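You operate a simulated robot arm through the tools that you are given. There is no shell and no other tool. Be economical: measure what you need, move in short steps, check, and stop when the job is done.

You are at the controls of a simulated robot arm. One attempt, no reset.

JOB
Dab filler on the yellow hook and leaf tile, then tray the hook.
Fine: once on the hook's top, twice on the tile's corner; white pen back in its pot, hook in the white tray.

It is judged by the outcome, as a careful person would: the job done as asked, and still so three seconds after it is handed in. It fails if anything else is knocked over, pushed out of place, dropped, spilled or broken.

ROBOT AND FRAMES
A 6-joint arm with a two-finger parallel gripper, fixed in place. Base frame: the origin is at the foot of the arm, x ahead of it, y to its left, z up; the work surface is at about z = 0.9. Readings come in m, rad, newtons and seconds.
With the tool pointing down near the work surface it reaches from about 0.14 to 0.84 m from the base axis. Its first joint turns from -2.897 to 2.897 rad. Payload 3.91 kg.
Tool frame: the origin (TCP) lies between the finger pads and is the grasp point; the fingertips stand 0.03 m ahead of it; z points along the fingers, y is the line along which they close. The gripper opens to 0.11 m. The fingers are 0.02 m wide and 0.01 m thick; the gripper's body (0.048 by 0.112 m) begins 0.055 m behind the TCP.
Orientation is that of the tool frame in the base frame, as a unit quaternion [w, x, y, z]. With the fingers straight down and closing along the base's y, the tool's x points along the base's -x, its y along +y and its z along -z.

CONTROLS
- The arm moves only by the tool apply_moves. Its argument "plan" is one flat list of numbers, 6 for each row, row after row: the shift along the tool's x, y, z in units of 30 mm (1.0 is 30 mm), then the turn, a rotation vector about the tool's x, y, z in units of 6 degrees (1.0 is 6 degrees). In form: [tx, ty, tz, rx, ry, rz, tx, ty, tz, rx, ry, rz, ...]. A call has 1 to 12 rows; each row shifts and turns the commanded pose from where the row before left it, along the tool's axes as they then stand. "claw" is the gripper command, from -1 (fully open) to 1 (shut), values between in proportion, set as the call begins (left out, the last holds). A call with a number of a shift or a turn outside -1 to 1 is refused whole. A row lasts 0.2 s, in which the tool goes at most 0.05 m and 0.15 rad; a call with a longer step from one row to the next is refused whole, and so is a gripper value outside its range. Where a pose cannot be reached the arm comes as near as it can. A force on the tool above 90 N (or 10 N above the force at the start of the call, whichever is more), or a blocked arm, ends the call early, and 0.2 s more pass. Each finger travels about 0.108 m/s and halts on what it meets, pressing with about 41 N; the grip force reading is that of the motor and also rises with nothing between the fingers. The clock runs only during rows and for 0.2 s after the last one: add rows that do not move to give the fingers time. The reply holds the time, the measured pose of the TCP, the force on the tool along the base axes, the opening and the grip force, in the units named above and with some noise, with the torque about the TCP (base axes, N m) and any sound that the robot's microphone picked up.
- Cameras (640 x 400 px; columns grow to the right, rows downward): "scene" is fixed at [0.3995, 0.4988, 1.5368]; the picture's right is [-0.99, 0.11, 0.00], its down [0.04, 0.39, -0.92] and it looks along [-0.10, -0.91, -0.40] (base axes); focal length 315 px, centre (320, 200). "wrist" rides on the gripper at [0.077, 0.007, -0.114] in the tool frame; the picture's right is [-0.09, 1.00, 0.00], its down [-0.80, -0.07, -0.59] and it looks along [-0.59, -0.05, 0.80] (tool axes); focal length 270 px, centre (320, 200). There is no depth. A picture from a camera that has moved, and an enlarged one, comes with that camera's place and axes in the base frame and with its lens.
- snapshot(camera): a new picture of that camera. The clock stands still meanwhile.
- slide_trunk(by): slides the trunk up (or, below 0, down) by that many m; the arm rides with it, the base frame stays. It gives what a move gives, with no picture.
- enlarge(camera, box): a new picture of the part [left, top, right, bottom] of that camera's present view, enlarged. The clock stands still meanwhile.
- job_done(): hands the job in; it is judged then, once.

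Work in short steps. Places have to be worked out from the pictures, the camera data and where the tool is seen: move nearer, look again, correct. Check each grasp and each placing, and mend what went wrong. You have 120 turns and 76 pictures in all, those below and enlarged ones among them. Open the gripper and draw the arm clear of the work before you hand the job in, unless the task says otherwise; then end with one line.

The tools are called after "Call:" as a command line: name --argument value ..., lists and objects as JSON in quotes. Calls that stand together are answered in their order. apply_moves: Moves the arm, as the interface text tells. Its arguments: {"type":"object","properties":{"plan":{"type":"array","items":{"type":"number"}},"claw":{"type":"number"}},"required":["plan"]} The other tools are called the same way: slide_trunk (by) slides the trunk up or down; snapshot (camera) takes a picture; enlarge (camera, box) takes an enlarged picture of a part of a camera's view; job_done () hands the job in.

At the start:

```text
t: 0.0
tool_pos: [0.1726, -0.3128, 1.2993]
orientation: [0.0, 0.0, 1.0, 0.0]
wrist_force: [-0.5, 0.9, 0.1]
wrist_torque: [0.02, 0.01, 0.01]
finger_gap: 0.1101
finger_force: 0.1
trunk travel left (down, up): [-0.45, 0.09]
```

scene: 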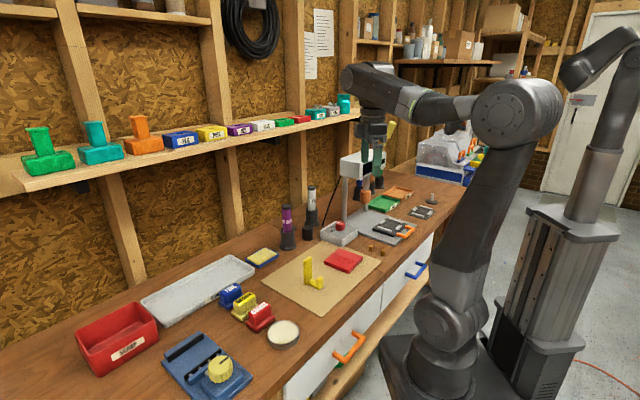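
wrist: 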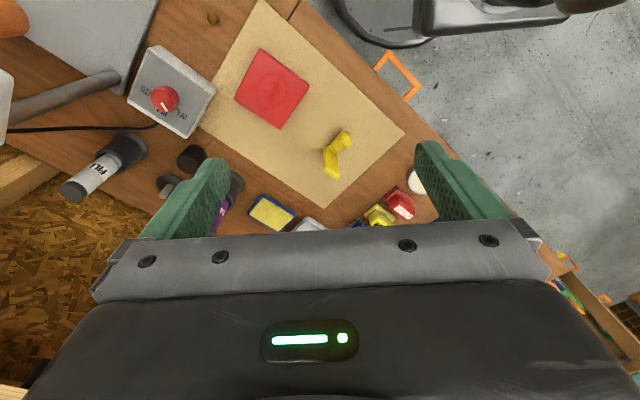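

I'll look closer at the work area: the hook, the tile, and the pens.

Call:
enlarge --camera "scene" --box '[240, 170, 400, 320]'

Call:
enlarge --camera "wrist" --box '[20, 30, 420, 240]'

Call:
enlarge --camera "scene" --box '[60, 240, 310, 400]'

```text
2.67 times, centred on (320, 245) of scene
camera zoom: at [0.3995, 0.4988, 1.5368], right [-0.99, 0.11, 0.0], down [0.04, 0.39, -0.92], along [-0.1, -0.91, -0.4], focal length 840 px, centre (320, 80)
```

zoom: 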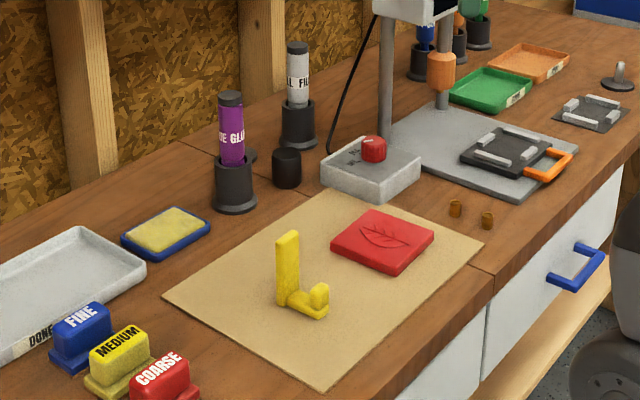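

```text
1.60 times, centred on (220, 135) of wrist
camera zoom: at [0.0969, -0.3068, 1.4146], right [0.09, 1.0, 0.0], down [0.8, -0.07, 0.59], along [0.59, -0.05, -0.8], focal length 432 px, centre (480, 304)
```

zoom: 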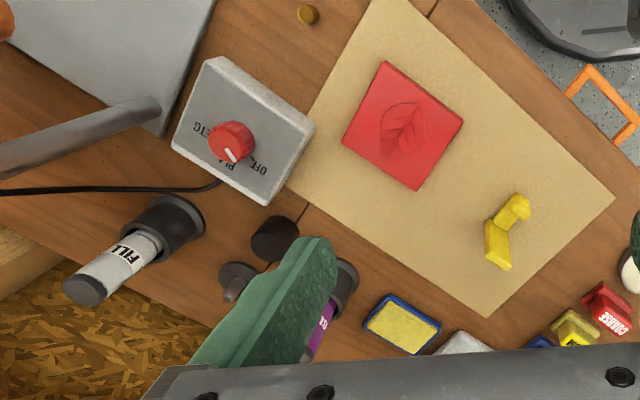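

```text
2.50 times, centred on (185, 320) of scene
camera zoom: at [0.3995, 0.4988, 1.5368], right [-0.99, 0.11, 0.0], down [0.04, 0.39, -0.92], along [-0.1, -0.91, -0.4], focal length 788 px, centre (658, -100)
```

zoom: 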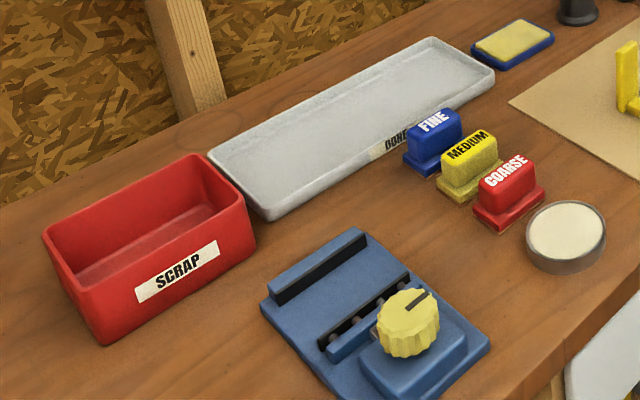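

The filler pen stands in a pot near (0.30, -0.71), about 0.16 m tall. I'll turn the gripper 90° so the camera faces the wall and the fingers close along x.

Call:
apply_moves --plan '[0, 0, 0, 0, 0, 1, 0, 0, 0, 0, 0, 1, 0, 0, 0, 0, 0, 1, 0, 0, 0, 0, 0, 1, 0, 0, 0, 0, 0, 1, 0, 0, 0, 0, 0, 1, 0, 0, 0, 0, 0, 1, 0, 0, 0, 0, 0, 1, 0, 0, 0, 0, 0, 1, 0, 0, 0, 0, 0, 1, 0, 0, 0, 0, 0, 1, 0, 0, 0, 0, 0, 1]' --claw -1

Call:
apply_moves --plan '[0, 0, 0, 0, 0, 1, 0, 0, 0, 0, 0, 1, 0, 0, 0, 0, 0, 1, -1, 1, 0, 0, 0, 0, -1, 1, 0, 0, 0, 0, -1, 1, 0, 0, 0, 0, 0, 1, 0, 0, 0, 0, 0, 0.3, 0, 0, 0, 0]'

Call:
snapshot --camera "wrist"

```text
t: 2.6
tool_pos: [0.1743, -0.3133, 1.3001]
orientation: [0.0, 0.588, 0.809, 0.0]
wrist_force: [-0.4, 0.5, -0.4]
wrist_torque: [0.0, 0.04, 0.0]
finger_gap: 0.11
finger_force: 0.0
trunk travel left (down, up): [-0.45, 0.09]
```

```text
t: 4.4
tool_pos: [0.3029, -0.4043, 1.3012]
orientation: [0.0, 0.707, 0.708, 0.0]
wrist_force: [0.8, -0.1, -0.3]
wrist_torque: [0.03, -0.01, -0.03]
finger_gap: 0.1095
finger_force: 0.0
trunk travel left (down, up): [-0.45, 0.09]
```

```text
70 pictures are left
camera wrist: at [0.3095, -0.3278, 1.4157], right [1.0, -0.09, 0.0], down [-0.07, -0.8, 0.59], along [-0.05, -0.59, -0.8], focal length 270 px, centre (320, 200)
```

wrist: 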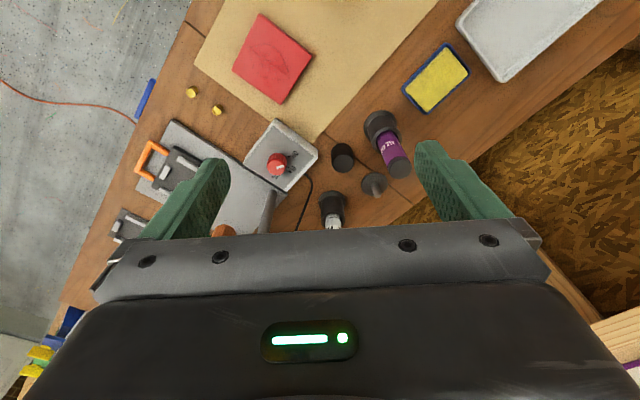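

The bench runs at about 45° to my axes, so the wall and shelf may hang close over the pen. I'll check the shelf's clearance.

Call:
enlarge --camera "scene" --box '[220, 60, 440, 260]'

Call:
enlarge --camera "wrist" --box '[220, 80, 420, 240]'

```text
2.00 times, centred on (330, 160) of scene
camera zoom: at [0.3995, 0.4988, 1.5368], right [-0.99, 0.11, 0.0], down [0.04, 0.39, -0.92], along [-0.1, -0.91, -0.4], focal length 630 px, centre (300, 280)
```

zoom: 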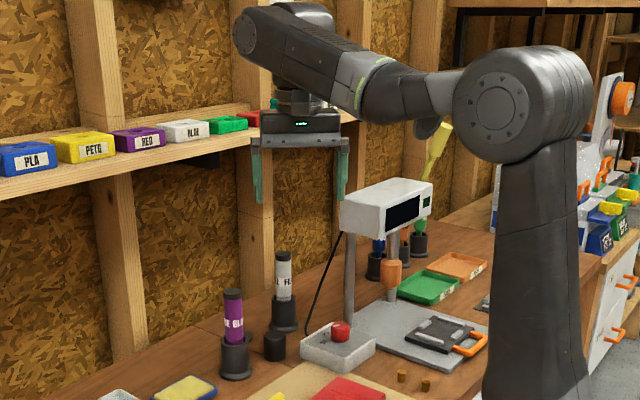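

```text
2.50 times, centred on (320, 160) of wrist
camera zoom: at [0.3095, -0.3278, 1.4157], right [1.0, -0.09, 0.0], down [-0.07, -0.8, 0.59], along [-0.05, -0.59, -0.8], focal length 676 px, centre (320, 300)
```

zoom: 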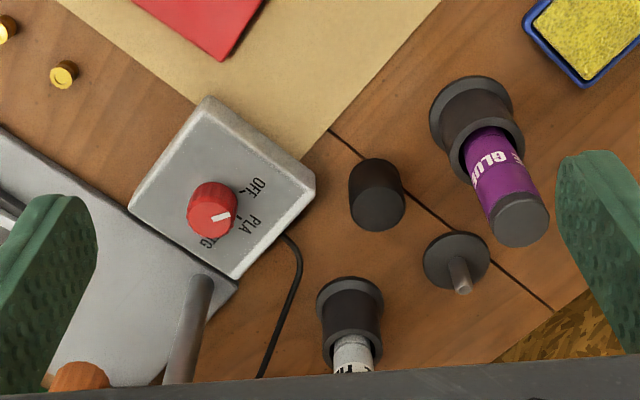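

Pot is near (0.306, -0.711), and the shelf edge at z≈1.29 is only about 0.04 m behind the pen axis. I'll lean the hand back 30° toward the room and approach to a pre-grasp pose.

Call:
apply_moves --plan '[0, 0, 0, 0, -1, 0, 0, 0, 0, 0, -1, 0, 0, 0, 0, 0, -1, 0, 0, 0, 0, 0, -1, 0, 0, 0, 0, 0, -1, 0]'

Call:
apply_moves --plan '[-0.15, 0.0125, 0.95, 0, 0, 0, -0.15, 0.0125, 0.95, 0, 0, 0, -0.15, 0.0125, 0.95, 0, 0, 0, -0.15, 0.0125, 0.95, 0, 0, 0, -0.15, 0.0125, 0.95, 0, 0, 0, -0.15, 0.0125, 0.95, 0, 0, 0, -0.15, 0.0125, 0.95, 0, 0, 0, -0.15, 0.0125, 0.95, 0, 0, 0]'

Call:
snapshot --camera "wrist"

Call:
snapshot --camera "scene"

```text
t: 5.6
tool_pos: [0.3033, -0.4026, 1.3008]
orientation: [0.183, 0.683, 0.683, -0.183]
wrist_force: [0.1, 0.2, 0.9]
wrist_torque: [0.01, 0.03, -0.02]
finger_gap: 0.1101
finger_force: 0.0
trunk travel left (down, up): [-0.45, 0.09]
```

```text
t: 7.4
tool_pos: [0.3077, -0.551, 1.1199]
orientation: [0.182, 0.683, 0.683, -0.183]
wrist_force: [-0.6, 0.2, 0.3]
wrist_torque: [-0.05, 0.0, -0.01]
finger_gap: 0.11
finger_force: 0.0
trunk travel left (down, up): [-0.45, 0.09]
```

```text
67 pictures are left
camera wrist: at [0.3146, -0.4266, 1.1807], right [1.0, -0.08, 0.04], down [-0.07, -0.4, 0.92], along [-0.05, -0.91, -0.4], focal length 270 px, centre (320, 200)
```

wrist: 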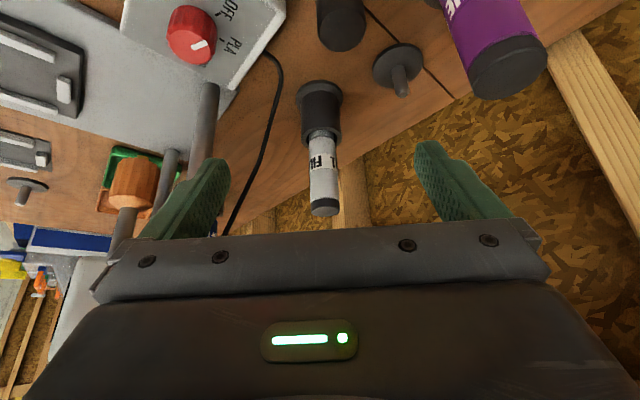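

```text
66 pictures are left
```

scene: 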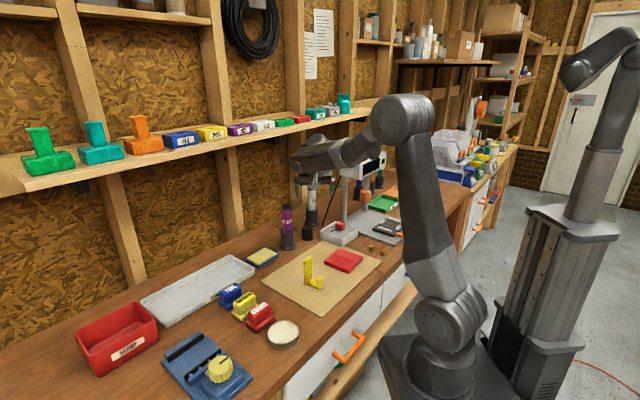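

Pen axis is at about (0.304, -0.709) with its top at z≈1.066. I'll drop to grasp height, then slide in part way with the fingers straddling the pen.

Call:
apply_moves --plan '[0.528, -0.04, 0.914, 0, 0, 0, 0.528, -0.04, 0.914, 0, 0, 0, 0.528, -0.04, 0.914, 0, 0, 0, -0.76, 0, 0.439, 0, 0, 0, -0.76, 0, 0.439, 0, 0, 0, -0.76, 0, 0.439, 0, 0, 0]'

Call:
snapshot --camera "wrist"

Call:
enlarge --camera "scene" --box '[240, 90, 440, 250]'

```text
t: 8.8
tool_pos: [0.3009, -0.6281, 1.0239]
orientation: [0.183, 0.683, 0.683, -0.183]
wrist_force: [0.5, 0.2, 0.3]
wrist_torque: [0.03, -0.02, 0.0]
finger_gap: 0.1095
finger_force: 0.0
trunk travel left (down, up): [-0.45, 0.09]
```

```text
65 pictures are left
camera wrist: at [0.3076, -0.5055, 1.0852], right [1.0, -0.08, 0.04], down [-0.07, -0.4, 0.92], along [-0.05, -0.91, -0.4], focal length 270 px, centre (320, 200)
```

wrist: 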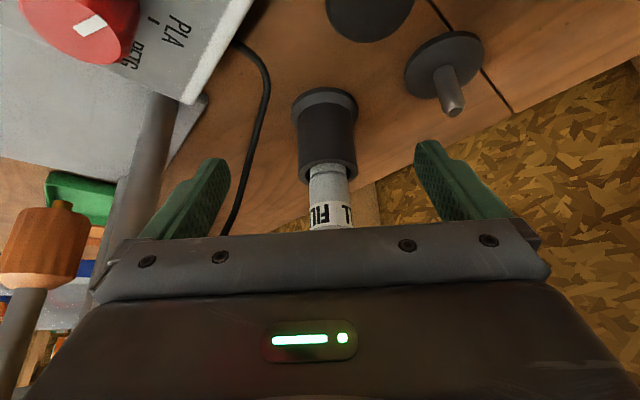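

```text
2.50 times, centred on (340, 170) of scene
camera zoom: at [0.3995, 0.4988, 1.5368], right [-0.99, 0.11, 0.0], down [0.04, 0.39, -0.92], along [-0.1, -0.91, -0.4], focal length 788 px, centre (270, 275)
```

zoom: 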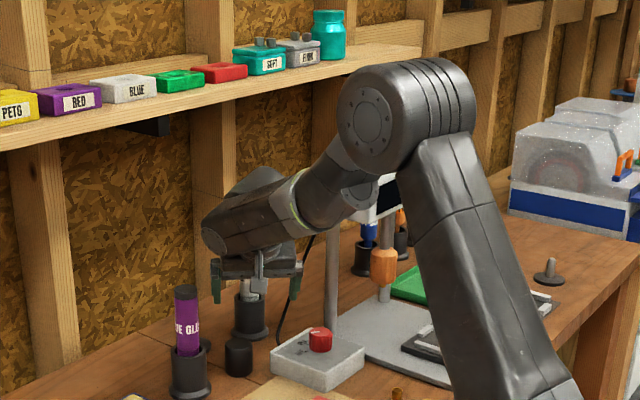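

The pen is centred between the fingers. I'll narrow the gap to about 0.07 m to stay clear of the cable, and advance the last 0.08 m.

Call:
apply_moves --plan '[0, 0.1, 0, 0, 0, 0, 0, 0, 0, 0, 0, 0, -0.585, 0, 0.338, 0, 0, 0, -0.585, 0, 0.338, 0, 0, 0, -0.585, 0, 0.338, 0, 0, 0, -0.585, 0, 0.338, 0, 0, 0]' --claw -0.27

Call:
snapshot --camera "wrist"

Call:
enlarge --camera "scene" --box '[260, 120, 400, 250]'

```text
t: 10.2
tool_pos: [0.306, -0.7065, 1.023]
orientation: [0.183, 0.683, 0.683, -0.183]
wrist_force: [0.4, 0.6, 0.9]
wrist_torque: [-0.02, 0.02, 0.01]
finger_gap: 0.0699
finger_force: 0.1
trunk travel left (down, up): [-0.45, 0.09]
```

```text
63 pictures are left
camera wrist: at [0.3126, -0.5845, 1.0842], right [1.0, -0.08, 0.04], down [-0.07, -0.4, 0.92], along [-0.05, -0.91, -0.4], focal length 270 px, centre (320, 200)
```

wrist: 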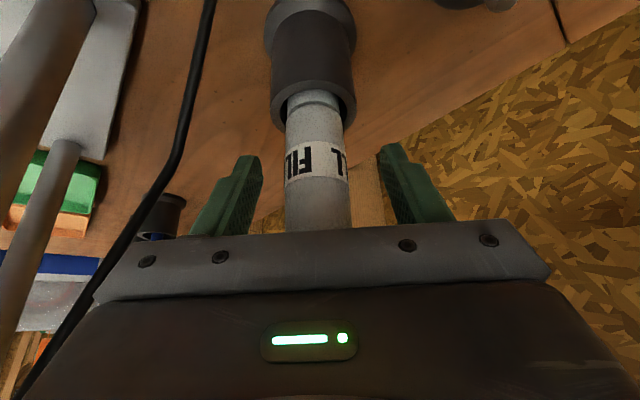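

```text
3.08 times, centred on (330, 185) of scene
camera zoom: at [0.3995, 0.4988, 1.5368], right [-0.99, 0.11, 0.0], down [0.04, 0.39, -0.92], along [-0.1, -0.91, -0.4], focal length 970 px, centre (289, 246)
```

zoom: 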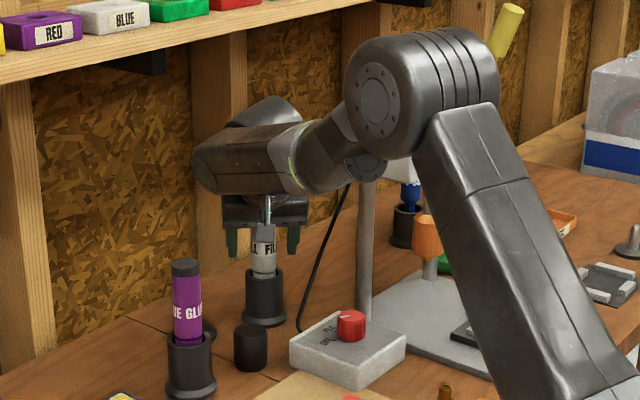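

TCP is on the pen axis. Closing the gripper.

Call:
apply_moves --plan '[0, 0, 0, 0, 0, 0, 0, 0, 0, 0, 0, 0, 0, 0, 0, 0, 0, 0, 0, 0, 0, 0, 0, 0]' --claw 1

```text
t: 11.2
tool_pos: [0.3056, -0.7072, 1.0238]
orientation: [0.183, 0.683, 0.683, -0.182]
wrist_force: [0.1, -0.4, -0.5]
wrist_torque: [-0.02, -0.02, 0.02]
finger_gap: 0.0323
finger_force: 41.5
trunk travel left (down, up): [-0.45, 0.09]
```

Grasped (gap 0.032). Lifting straight up 0.09 m.

Call:
apply_moves --plan '[-0.3, 0, -0.52, 0, 0, 0, -0.3, 0, -0.52, 0, 0, 0, -0.3, 0, -0.52, 0, 0, 0, -0.3, 0, -0.52, 0, 0, 0, -0.3, 0, -0.52, 0, 0, 0]'

Call:
snapshot --camera "wrist"

Call:
enlarge --camera "scene" --box '[260, 120, 400, 250]'

```text
t: 12.4
tool_pos: [0.3042, -0.7086, 1.1151]
orientation: [0.183, 0.683, 0.683, -0.183]
wrist_force: [-0.6, 0.7, -0.4]
wrist_torque: [-0.04, -0.05, 0.0]
finger_gap: 0.0321
finger_force: 41.1
trunk travel left (down, up): [-0.45, 0.09]
```

```text
61 pictures are left
camera wrist: at [0.311, -0.5847, 1.1762], right [1.0, -0.08, 0.04], down [-0.07, -0.4, 0.92], along [-0.05, -0.91, -0.4], focal length 270 px, centre (320, 200)
```

wrist: 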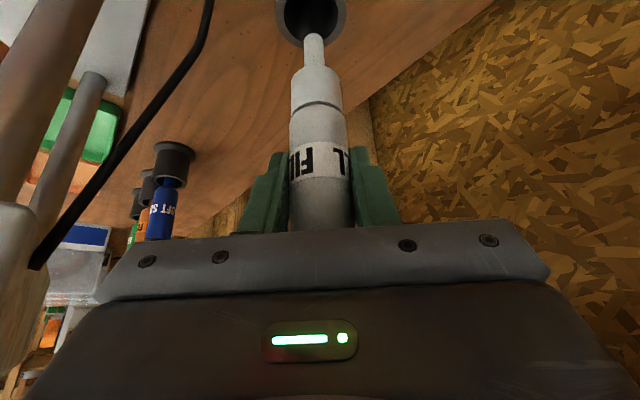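

```text
3.08 times, centred on (330, 185) of scene
camera zoom: at [0.3995, 0.4988, 1.5368], right [-0.99, 0.11, 0.0], down [0.04, 0.39, -0.92], along [-0.1, -0.91, -0.4], focal length 970 px, centre (289, 246)
```

zoom: 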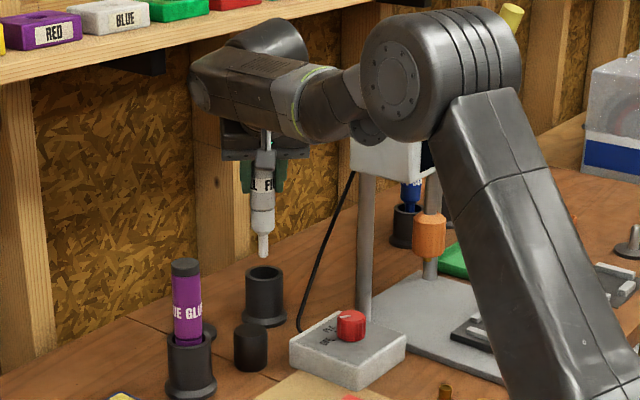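

The pen came out nozzle-down with its tip about 0.12 m below the TCP. I'll raise a bit and move back toward the hook, staying high.

Call:
apply_moves --plan '[-0.46, 0, -0.794, 0, 0, 0, -0.46, 0, -0.794, 0, 0, 0, 0.962, 0.167, -0.555, 0, 0, 0, 0.962, 0.167, -0.555, 0, 0, 0, 0.962, 0.167, -0.555, 0, 0, 0, 0.962, 0.167, -0.555, 0, 0, 0, 0.962, 0.167, -0.555, 0, 0, 0, 0.962, 0.167, -0.555, 0, 0, 0, 0.962, 0.167, -0.555, 0, 0, 0, 0.962, 0.167, -0.555, 0, 0, 0, 0.962, 0.167, -0.555, 0, 0, 0]'

Call:
snapshot --camera "wrist"

Call:
snapshot --camera "scene"

```text
t: 14.8
tool_pos: [0.3499, -0.4049, 1.1701]
orientation: [0.183, 0.684, 0.682, -0.183]
wrist_force: [0.2, -0.7, -0.8]
wrist_torque: [0.01, -0.02, 0.04]
finger_gap: 0.0317
finger_force: 41.3
trunk travel left (down, up): [-0.45, 0.09]
```

```text
59 pictures are left
camera wrist: at [0.3562, -0.2812, 1.2311], right [1.0, -0.08, 0.04], down [-0.07, -0.4, 0.92], along [-0.05, -0.91, -0.4], focal length 270 px, centre (320, 200)
```

wrist: 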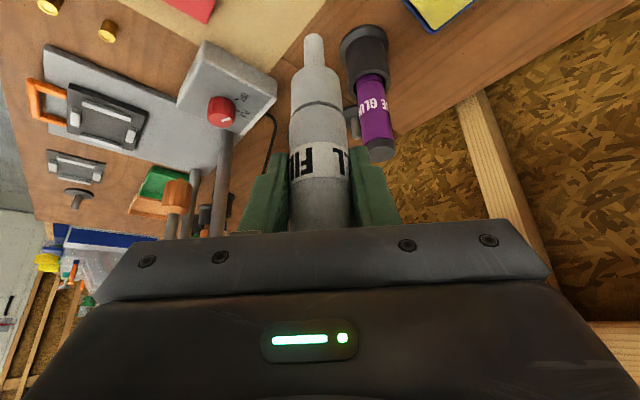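

```text
58 pictures are left
```

scene: 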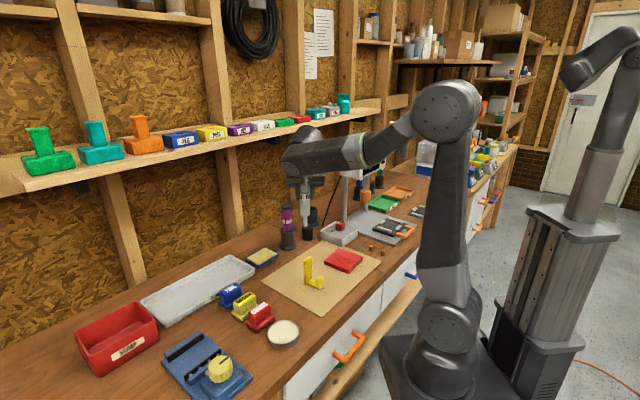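

I'll zoom in tightly on the hook and the tile to find the dab points.

Call:
enlarge --camera "scene" --box '[290, 245, 370, 295]'

Call:
enlarge --camera "scene" --box '[270, 170, 350, 220]'

```text
8.00 times, centred on (330, 270) of scene
camera zoom: at [0.3995, 0.4988, 1.5368], right [-0.99, 0.11, 0.0], down [0.04, 0.39, -0.92], along [-0.1, -0.91, -0.4], focal length 2521 px, centre (240, -360)
```

zoom: 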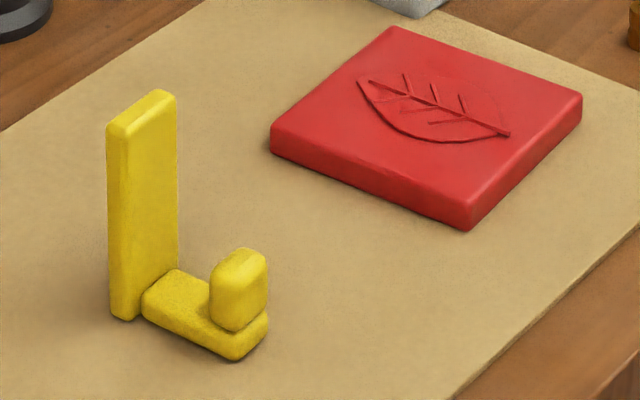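

```text
8.00 times, centred on (310, 195) of scene
camera zoom: at [0.3995, 0.4988, 1.5368], right [-0.99, 0.11, 0.0], down [0.04, 0.39, -0.92], along [-0.1, -0.91, -0.4], focal length 2521 px, centre (400, 240)
```

zoom: 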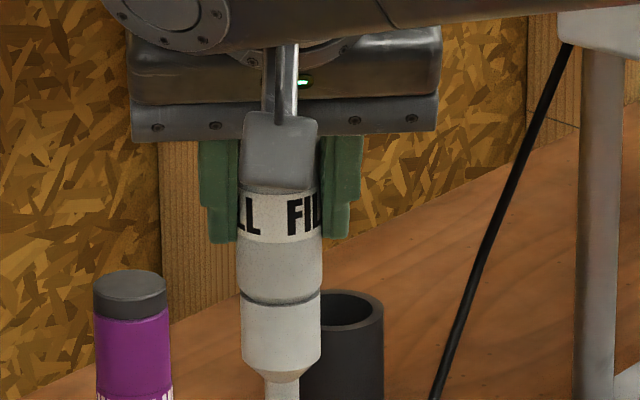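

Hook plate top is centred near (0.348, -0.3085, 0.988), 30×10 mm, tall side at 45°. I'll bring the tip above it with about 5 cm to spare, then check.

Call:
apply_moves --plan '[0.933, -0.022, -0.539, 0, 0, 0, 0.933, -0.022, -0.539, 0, 0, 0, 0.933, -0.022, -0.539, 0, 0, 0, 0, 0, 0, 0, 0, 0]'

Call:
enlarge --camera "scene" --box '[270, 210, 370, 290]'

Call:
snapshot --camera "wrist"

```text
t: 15.8
tool_pos: [0.3453, -0.3077, 1.1706]
orientation: [0.183, 0.683, 0.683, -0.183]
wrist_force: [0.2, 0.8, -1.5]
wrist_torque: [0.01, 0.02, 0.0]
finger_gap: 0.0319
finger_force: 40.9
trunk travel left (down, up): [-0.45, 0.09]
```

```text
5.00 times, centred on (320, 250) of scene
camera zoom: at [0.3995, 0.4988, 1.5368], right [-0.99, 0.11, 0.0], down [0.04, 0.39, -0.92], along [-0.1, -0.91, -0.4], focal length 1575 px, centre (320, -50)
```

zoom: 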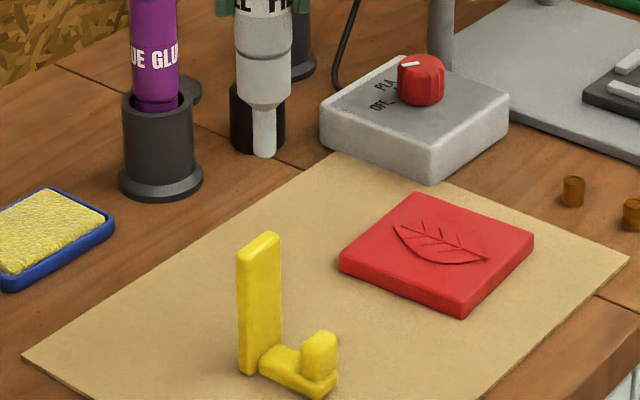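

```text
54 pictures are left
camera wrist: at [0.3516, -0.1846, 1.2321], right [1.0, -0.08, 0.04], down [-0.07, -0.4, 0.92], along [-0.05, -0.92, -0.4], focal length 270 px, centre (320, 200)
```

wrist: 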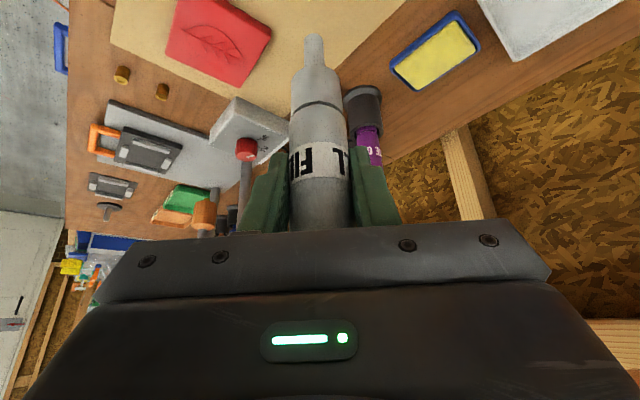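

Tip is about (-0.001, -0.003, -0.120) from the TCP. I'll shift 4 mm in x and lower until the tip is about 14 mm above the hook, then recheck.

Call:
apply_moves --plan '[0.436, 0.067, 0.672, 0, 0, 0, 0.436, 0.067, 0.672, 0, 0, 0, 0, 0, 0, 0, 0, 0]'

Call:
enlarge --camera "scene" --box '[285, 225, 345, 265]'

Call:
enlarge --camera "wrist" --box '[260, 0, 380, 75]'

```text
t: 16.6
tool_pos: [0.3501, -0.3056, 1.1213]
orientation: [0.183, 0.683, 0.683, -0.183]
wrist_force: [0.4, 0.0, -0.7]
wrist_torque: [0.01, -0.02, 0.03]
finger_gap: 0.0318
finger_force: 41.0
trunk travel left (down, up): [-0.45, 0.09]
```

```text
10.00 times, centred on (315, 245) of scene
camera zoom: at [0.3995, 0.4988, 1.5368], right [-0.99, 0.11, 0.0], down [0.04, 0.39, -0.92], along [-0.1, -0.91, -0.4], focal length 3151 px, centre (370, -250)
```

zoom: 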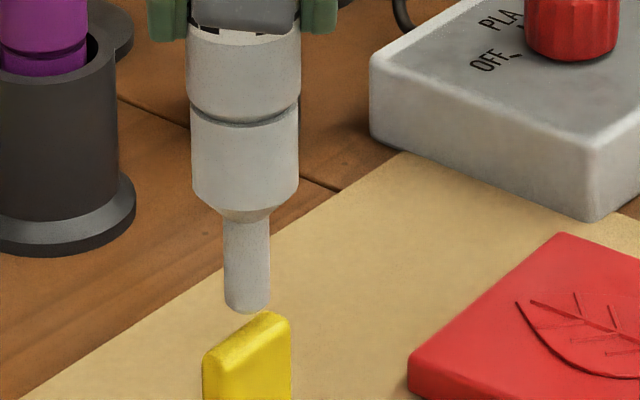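

```text
5.33 times, centred on (320, 38) of wrist
camera zoom: at [0.3562, -0.1825, 1.1825], right [1.0, -0.08, 0.04], down [-0.07, -0.4, 0.92], along [-0.05, -0.91, -0.4], focal length 1442 px, centre (320, 1067)
```

zoom: 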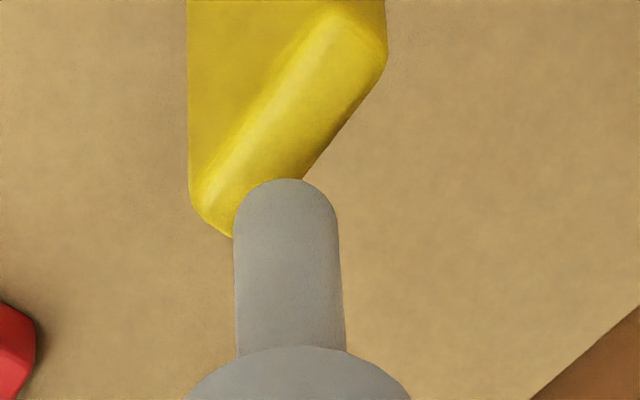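

In the wrist view the tip sits about 4–5 mm short of the plate centre (needs +y) and 12 mm above it. I'll correct and lower 8 mm, then look.

Call:
apply_moves --plan '[0.249, 0.033, 0.164, 0, 0, 0, 0, 0, 0, 0, 0, 0]'

Call:
enlarge --camera "scene" --box '[285, 225, 345, 265]'

Call:
enlarge --camera "wrist" --box '[260, 0, 380, 75]'

```text
t: 17.2
tool_pos: [0.3524, -0.3027, 1.1142]
orientation: [0.184, 0.683, 0.683, -0.183]
wrist_force: [-1.3, -1.1, 10.3]
wrist_torque: [-0.24, 0.22, 0.01]
finger_gap: 0.0319
finger_force: 41.1
trunk travel left (down, up): [-0.45, 0.09]
```

```text
10.00 times, centred on (315, 245) of scene
camera zoom: at [0.3995, 0.4988, 1.5368], right [-0.99, 0.11, 0.0], down [0.04, 0.39, -0.92], along [-0.1, -0.91, -0.4], focal length 3151 px, centre (370, -250)
```

zoom: 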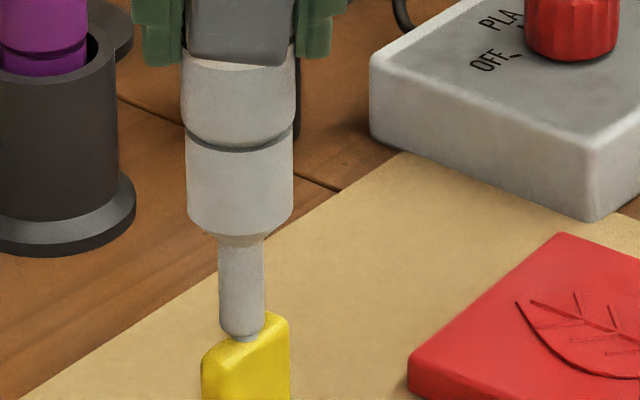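

```text
5.33 times, centred on (320, 38) of wrist
camera zoom: at [0.358, -0.1794, 1.1757], right [1.0, -0.08, 0.05], down [-0.07, -0.39, 0.92], along [-0.05, -0.92, -0.4], focal length 1442 px, centre (320, 1067)
```

zoom: 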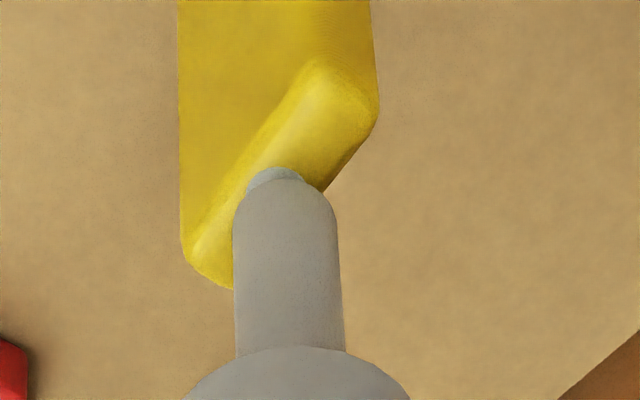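

Contact at about 10 N, and a dab of filler is visible on the hook's top. Lifting straight off so it stays a single dab.

Call:
apply_moves --plan '[-0.333, 0, -0.577, 0, 0, 0, -0.333, 0, -0.577, 0, 0, 0, -0.333, 0, -0.577, 0, 0, 0, 0, 0, 0, 0, 0, 0]'

Call:
enlarge --camera "scene" --box '[285, 210, 375, 290]'

Call:
snapshot --camera "wrist"

```text
t: 18.2
tool_pos: [0.3541, -0.3046, 1.1749]
orientation: [0.183, 0.683, 0.683, -0.183]
wrist_force: [0.1, -0.4, 0.5]
wrist_torque: [0.01, 0.02, 0.01]
finger_gap: 0.0318
finger_force: 41.9
trunk travel left (down, up): [-0.45, 0.09]
```

```text
5.00 times, centred on (330, 250) of scene
camera zoom: at [0.3995, 0.4988, 1.5368], right [-0.99, 0.11, 0.0], down [0.04, 0.39, -0.92], along [-0.1, -0.91, -0.4], focal length 1575 px, centre (270, -50)
```

zoom: 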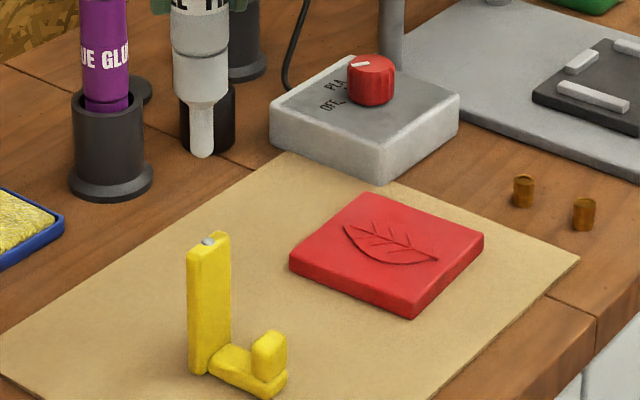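

```text
48 pictures are left
camera wrist: at [0.3595, -0.1809, 1.2356], right [1.0, -0.08, 0.04], down [-0.07, -0.4, 0.92], along [-0.05, -0.91, -0.4], focal length 270 px, centre (320, 200)
```

wrist: 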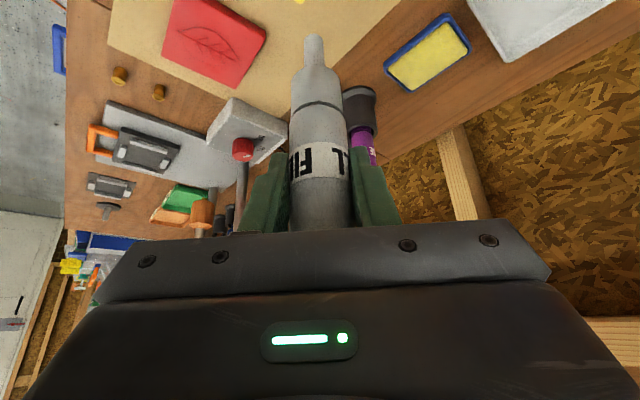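

One dab is on the hook and it's still standing. Next is the tile: top z≈0.914, left corner near (0.2865, -0.399). I'll move the tip above a point about 10 mm inside that corner.

Call:
apply_moves --plan '[-0.843, -0.867, 0.487, 0, 0, 0, -0.843, -0.867, 0.487, 0, 0, 0, -0.843, -0.867, 0.487, 0, 0, 0, 0.5, 0, 0.867, 0, 0, 0, 0.5, 0, 0.867, 0, 0, 0, 0.5, 0, 0.867, 0, 0, 0, 0, 0, 0, 0, 0, 0]'

Call:
enlarge --camera "scene" --box '[300, 215, 375, 285]'

Call:
enlarge --camera "wrist" --box '[220, 0, 420, 125]'

```text
t: 19.8
tool_pos: [0.2746, -0.39, 1.0844]
orientation: [0.183, 0.683, 0.683, -0.183]
wrist_force: [0.0, 0.2, 0.4]
wrist_torque: [0.01, -0.01, 0.02]
finger_gap: 0.0316
finger_force: 41.3
trunk travel left (down, up): [-0.45, 0.09]
```

```text
5.71 times, centred on (338, 250) of scene
camera zoom: at [0.3995, 0.4988, 1.5368], right [-0.99, 0.11, 0.0], down [0.04, 0.39, -0.92], along [-0.1, -0.91, -0.4], focal length 1800 px, centre (220, -86)
```

zoom: 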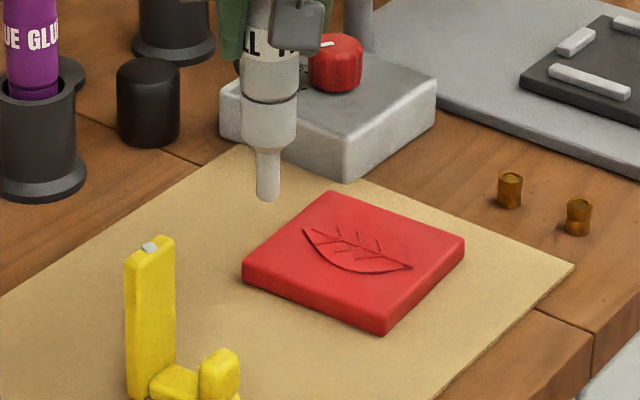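

```text
3.20 times, centred on (320, 62) of wrist
camera zoom: at [0.2813, -0.2671, 1.1452], right [1.0, -0.08, 0.04], down [-0.07, -0.4, 0.92], along [-0.05, -0.91, -0.4], focal length 865 px, centre (320, 640)
```

zoom: 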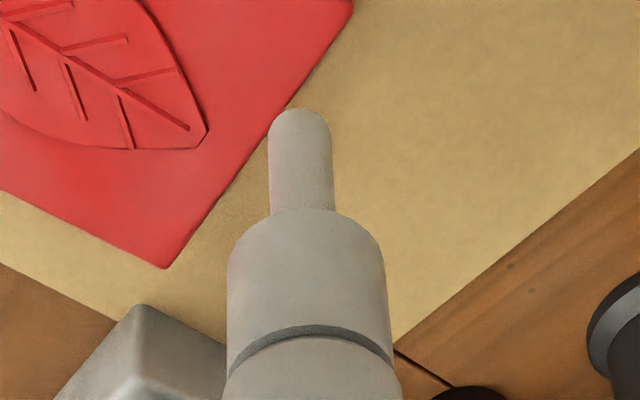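

Rechecking against the hook contact, the tip should already be over the corner patch. I'll lower 32 mm (contact is expected about 13 mm below that) and verify before touching.

Call:
apply_moves --plan '[0.267, 0, 0.462, 0, 0, 0, 0.267, 0, 0.462, 0, 0, 0, 0, 0, 0, 0, 0, 0]'

Call:
enlarge --camera "scene" --box '[305, 230, 365, 270]'

Call:
enlarge --camera "wrist" --box '[240, 0, 400, 100]'

```text
t: 20.6
tool_pos: [0.2751, -0.3912, 1.0507]
orientation: [0.183, 0.683, 0.683, -0.183]
wrist_force: [0.0, -0.5, -1.4]
wrist_torque: [-0.01, 0.01, -0.02]
finger_gap: 0.0315
finger_force: 40.8
trunk travel left (down, up): [-0.45, 0.09]
```

```text
10.00 times, centred on (335, 250) of scene
camera zoom: at [0.3995, 0.4988, 1.5368], right [-0.99, 0.11, 0.0], down [0.04, 0.39, -0.92], along [-0.1, -0.91, -0.4], focal length 3151 px, centre (170, -300)
```

zoom: 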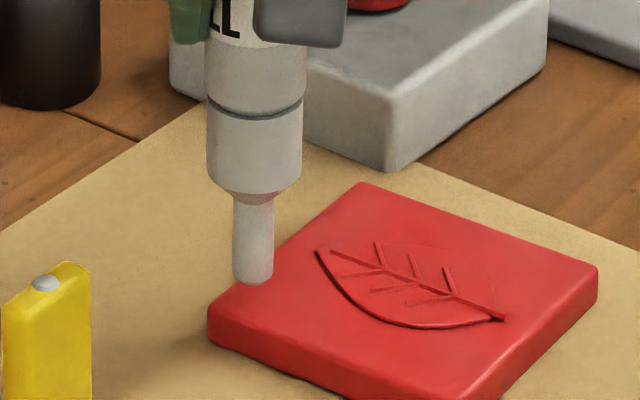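

```text
4.00 times, centred on (320, 50) of wrist
camera zoom: at [0.2811, -0.2683, 1.1118], right [1.0, -0.08, 0.04], down [-0.07, -0.4, 0.92], along [-0.05, -0.91, -0.4], focal length 1081 px, centre (320, 800)
```

zoom: 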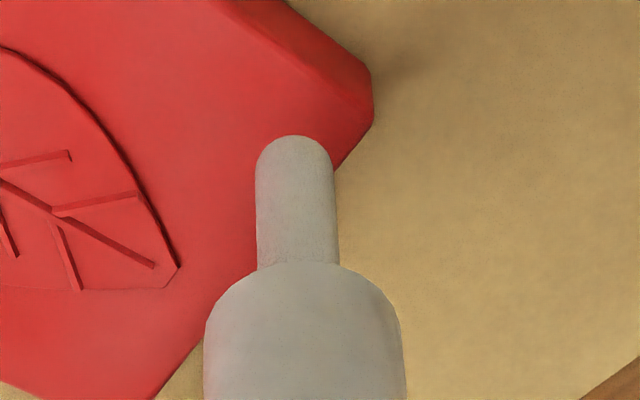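

The tip is over the corner patch in both views, slightly nearer the back edge. I'll nudge 2 mm toward the middle and lower 8 mm, then read the force.

Call:
apply_moves --plan '[0.191, -0.033, 0.198, 0, 0, 0, 0, 0, 0, 0, 0, 0]'

Call:
enlarge --camera "wrist" --box '[240, 0, 400, 100]'

```text
t: 21.2
tool_pos: [0.2735, -0.3891, 1.0423]
orientation: [0.183, 0.683, 0.683, -0.183]
wrist_force: [0.0, 0.3, -0.7]
wrist_torque: [0.05, -0.01, 0.01]
finger_gap: 0.0316
finger_force: 40.6
trunk travel left (down, up): [-0.45, 0.09]
```

```text
4.00 times, centred on (320, 50) of wrist
camera zoom: at [0.2806, -0.2668, 1.1041], right [1.0, -0.08, 0.04], down [-0.07, -0.4, 0.92], along [-0.05, -0.91, -0.4], focal length 1081 px, centre (320, 800)
```

zoom: 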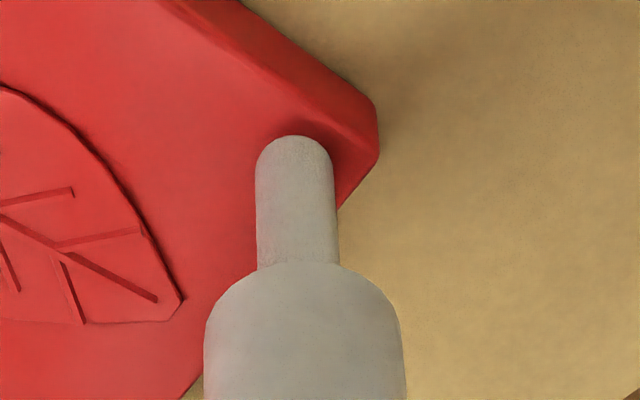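

Good placement with no contact yet. Lowering 3 mm.

Call:
apply_moves --plan '[0.05, 0, 0.087, 0, 0, 0, 0, 0, 0, 0, 0, 0]'

Call:
enlarge --camera "wrist" --box '[240, 0, 400, 100]'

```text
t: 21.8
tool_pos: [0.2738, -0.3895, 1.0397]
orientation: [0.183, 0.683, 0.683, -0.184]
wrist_force: [-0.3, -0.7, 4.3]
wrist_torque: [-0.08, 0.0, -0.03]
finger_gap: 0.0316
finger_force: 41.2
trunk travel left (down, up): [-0.45, 0.09]
```

```text
4.00 times, centred on (320, 50) of wrist
camera zoom: at [0.2807, -0.2671, 1.1019], right [1.0, -0.08, 0.04], down [-0.07, -0.4, 0.92], along [-0.05, -0.92, -0.4], focal length 1081 px, centre (320, 800)
```

zoom: 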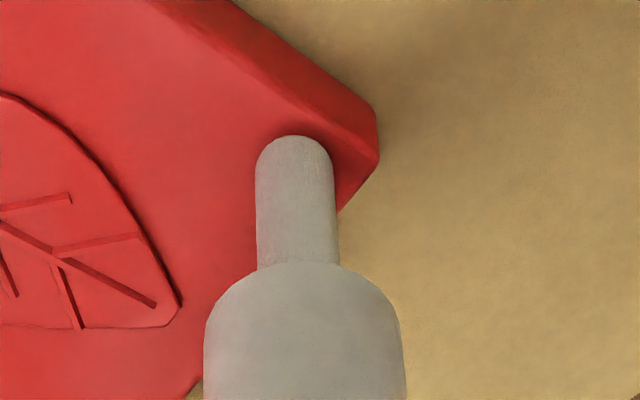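

Contact at 4 N. I'll press about 1 mm further to match the force that worked on the hook, in the same touch.

Call:
apply_moves --plan '[0.0167, 0, 0.029, 0, 0, 0, 0, 0, 0, 0, 0, 0]'

```text
t: 22.4
tool_pos: [0.2735, -0.3904, 1.0401]
orientation: [0.184, 0.682, 0.683, -0.183]
wrist_force: [-1.6, -1.1, 9.0]
wrist_torque: [-0.27, 0.17, -0.03]
finger_gap: 0.0317
finger_force: 41.1
trunk travel left (down, up): [-0.45, 0.09]
```

9 N reached. Lifting 30 mm and checking the mark.

Call:
apply_moves --plan '[-0.25, 0, -0.433, 0, 0, 0, -0.25, 0, -0.433, 0, 0, 0, 0, 0, 0, 0, 0, 0]'

Call:
enlarge --camera "scene" --box '[305, 230, 365, 270]'

Call:
enlarge --camera "wrist" --box '[240, 0, 400, 100]'

```text
t: 23.2
tool_pos: [0.2765, -0.39, 1.071]
orientation: [0.183, 0.683, 0.683, -0.183]
wrist_force: [0.3, -0.4, -0.8]
wrist_torque: [0.02, 0.0, 0.01]
finger_gap: 0.0316
finger_force: 41.1
trunk travel left (down, up): [-0.45, 0.09]
```

```text
10.00 times, centred on (335, 250) of scene
camera zoom: at [0.3995, 0.4988, 1.5368], right [-0.99, 0.11, 0.0], down [0.04, 0.39, -0.92], along [-0.1, -0.91, -0.4], focal length 3151 px, centre (170, -300)
```

zoom: 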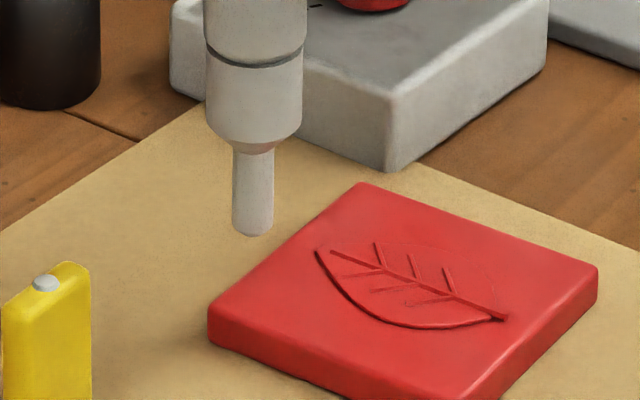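

```text
4.00 times, centred on (320, 50) of wrist
camera zoom: at [0.2816, -0.2668, 1.1323], right [1.0, -0.08, 0.04], down [-0.07, -0.4, 0.92], along [-0.05, -0.91, -0.4], focal length 1081 px, centre (320, 800)
```

zoom: 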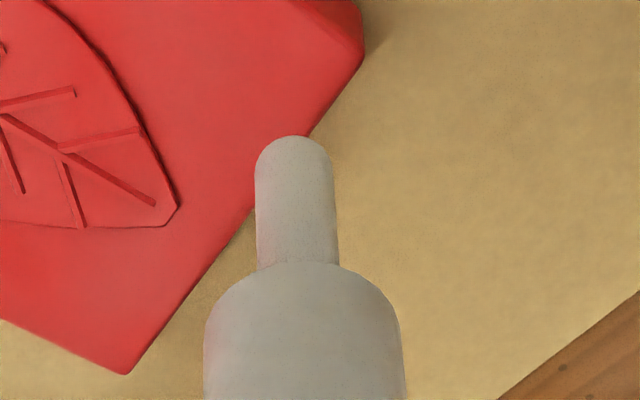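

No mark on the tile, so that touch didn't dispense. The hook touch peaked above 10 N, so the pen probably needs a firmer press. I'll touch again to about 14 N and look before lifting.

Call:
apply_moves --plan '[0.25, 0, 0.433, 0, 0, 0, 0.25, 0, 0.433, 0, 0, 0, 0.0167, 0, 0.029, 0, 0, 0, 0, 0, 0, 0, 0, 0]'

Call:
enlarge --camera "wrist" --box '[260, 0, 380, 75]'

```text
t: 24.2
tool_pos: [0.2756, -0.3911, 1.0399]
orientation: [0.185, 0.683, 0.682, -0.184]
wrist_force: [3.5, -1.8, 15.8]
wrist_torque: [-0.09, -0.37, 0.05]
finger_gap: 0.0315
finger_force: 41.0
trunk travel left (down, up): [-0.45, 0.09]
```

```text
5.33 times, centred on (320, 38) of wrist
camera zoom: at [0.2814, -0.2671, 1.1014], right [1.0, -0.08, 0.05], down [-0.07, -0.39, 0.92], along [-0.05, -0.92, -0.4], focal length 1442 px, centre (320, 1067)
```

zoom: 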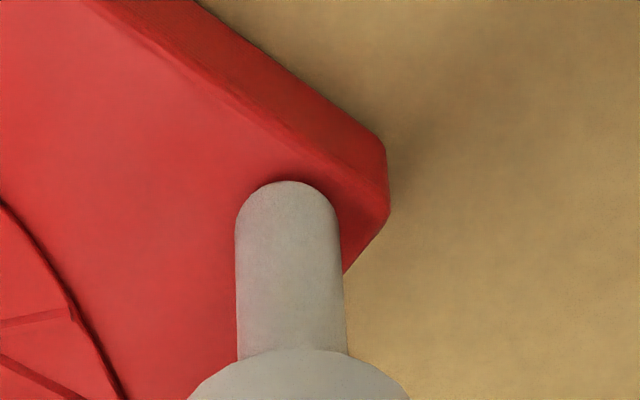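

No blob visible around the tip yet. Lifting to check the surface.

Call:
apply_moves --plan '[-0.25, 0, -0.433, 0, 0, 0, -0.25, 0, -0.433, 0, 0, 0, 0, 0, 0, 0, 0, 0]'

Call:
enlarge --camera "scene" --box '[315, 235, 365, 275]'

```text
t: 25.0
tool_pos: [0.2761, -0.3909, 1.0697]
orientation: [0.183, 0.683, 0.683, -0.183]
wrist_force: [0.2, -0.2, -0.3]
wrist_torque: [-0.01, -0.03, -0.03]
finger_gap: 0.0317
finger_force: 41.5
trunk travel left (down, up): [-0.45, 0.09]
```

```text
10.00 times, centred on (340, 255) of scene
camera zoom: at [0.3995, 0.4988, 1.5368], right [-0.99, 0.11, 0.0], down [0.04, 0.39, -0.92], along [-0.1, -0.91, -0.4], focal length 3151 px, centre (120, -350)
```

zoom: 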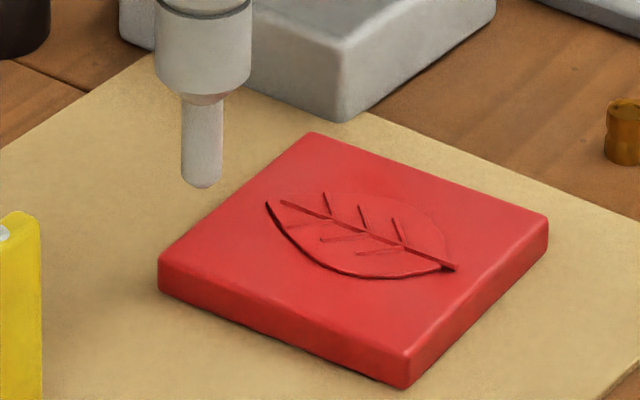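

Still no mark, so dispensing may need the tip nearer the actual corner. I'm about 13 mm inside it. I'll shift 6 mm toward the corner and press once more.

Call:
apply_moves --plan '[0, 0.2, 0, 0, 0, 0, 0.25, 0, 0.433, 0, 0, 0, 0.25, 0, 0.433, 0, 0, 0, 0, 0, 0, 0, 0, 0]'

Call:
enlarge --camera "wrist" --box '[260, 0, 380, 75]'

```text
t: 26.0
tool_pos: [0.2808, -0.3909, 1.0406]
orientation: [0.184, 0.683, 0.683, -0.183]
wrist_force: [1.0, -1.3, 7.9]
wrist_torque: [-0.21, -0.08, 0.01]
finger_gap: 0.0318
finger_force: 41.1
trunk travel left (down, up): [-0.45, 0.09]
```

```text
5.33 times, centred on (320, 38) of wrist
camera zoom: at [0.2879, -0.2678, 1.1016], right [1.0, -0.08, 0.05], down [-0.07, -0.39, 0.92], along [-0.05, -0.92, -0.4], focal length 1442 px, centre (320, 1067)
```

zoom: 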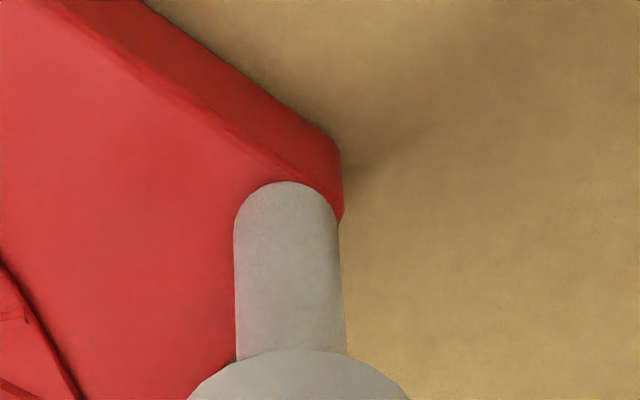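

No blob visible yet. Lifting and checking.

Call:
apply_moves --plan '[-0.25, 0, -0.433, 0, 0, 0, -0.25, 0, -0.433, 0, 0, 0, -0.25, 0, -0.433, 0, 0, 0, 0, 0, 0, 0, 0, 0]'

Call:
enlarge --camera "scene" --box '[295, 225, 375, 285]'

Call:
enlarge --camera "wrist" --box '[180, 0, 340, 100]'

```text
t: 27.0
tool_pos: [0.2808, -0.3905, 1.0845]
orientation: [0.182, 0.683, 0.683, -0.184]
wrist_force: [0.5, 0.1, 0.4]
wrist_torque: [0.03, -0.01, 0.0]
finger_gap: 0.0317
finger_force: 41.3
trunk travel left (down, up): [-0.45, 0.09]
```

```text
6.67 times, centred on (335, 255) of scene
camera zoom: at [0.3995, 0.4988, 1.5368], right [-0.99, 0.11, 0.0], down [0.04, 0.39, -0.92], along [-0.1, -0.91, -0.4], focal length 2100 px, centre (220, -167)
```

zoom: 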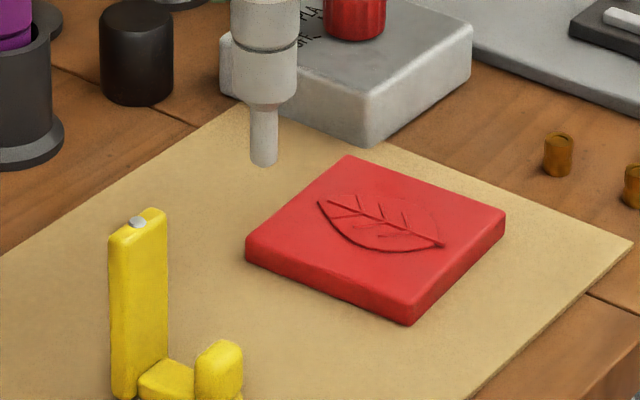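

```text
4.00 times, centred on (260, 50) of wrist
camera zoom: at [0.2874, -0.2676, 1.146], right [1.0, -0.08, 0.04], down [-0.07, -0.4, 0.92], along [-0.05, -0.91, -0.4], focal length 1081 px, centre (560, 800)
```

zoom: 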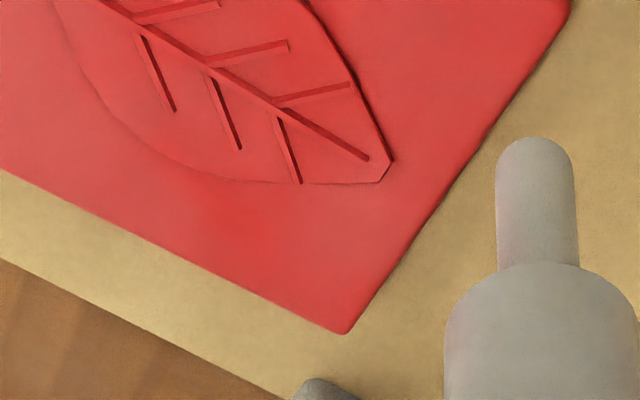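

No mark at this corner. A particular corner may be the defective one, so I'll inspect the others closely.

Call:
enlarge --camera "scene" --box '[322, 246, 364, 276]'

Call:
snapshot --camera "wrist"

```text
13.33 times, centred on (343, 261) of scene
camera zoom: at [0.3995, 0.4988, 1.5368], right [-0.99, 0.11, 0.0], down [0.04, 0.39, -0.92], along [-0.1, -0.91, -0.4], focal length 4201 px, centre (13, -613)
```

zoom: 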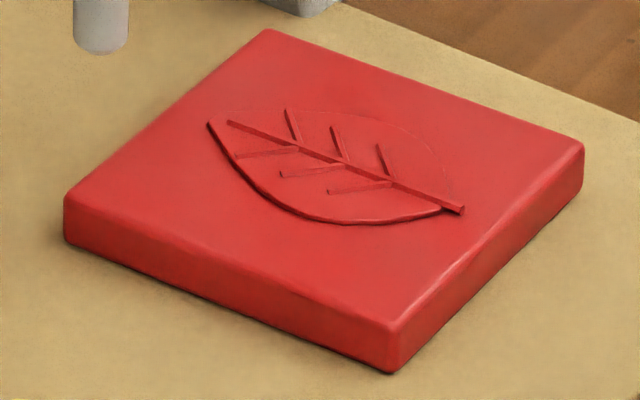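

```text
33 pictures are left
camera wrist: at [0.2874, -0.2676, 1.146], right [1.0, -0.08, 0.04], down [-0.07, -0.4, 0.92], along [-0.05, -0.91, -0.4], focal length 270 px, centre (320, 200)
```

wrist: 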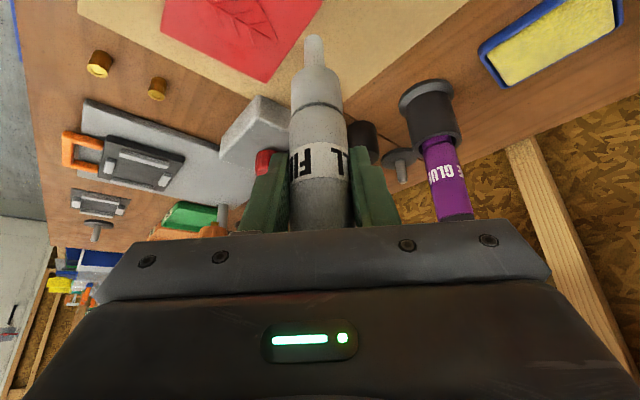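

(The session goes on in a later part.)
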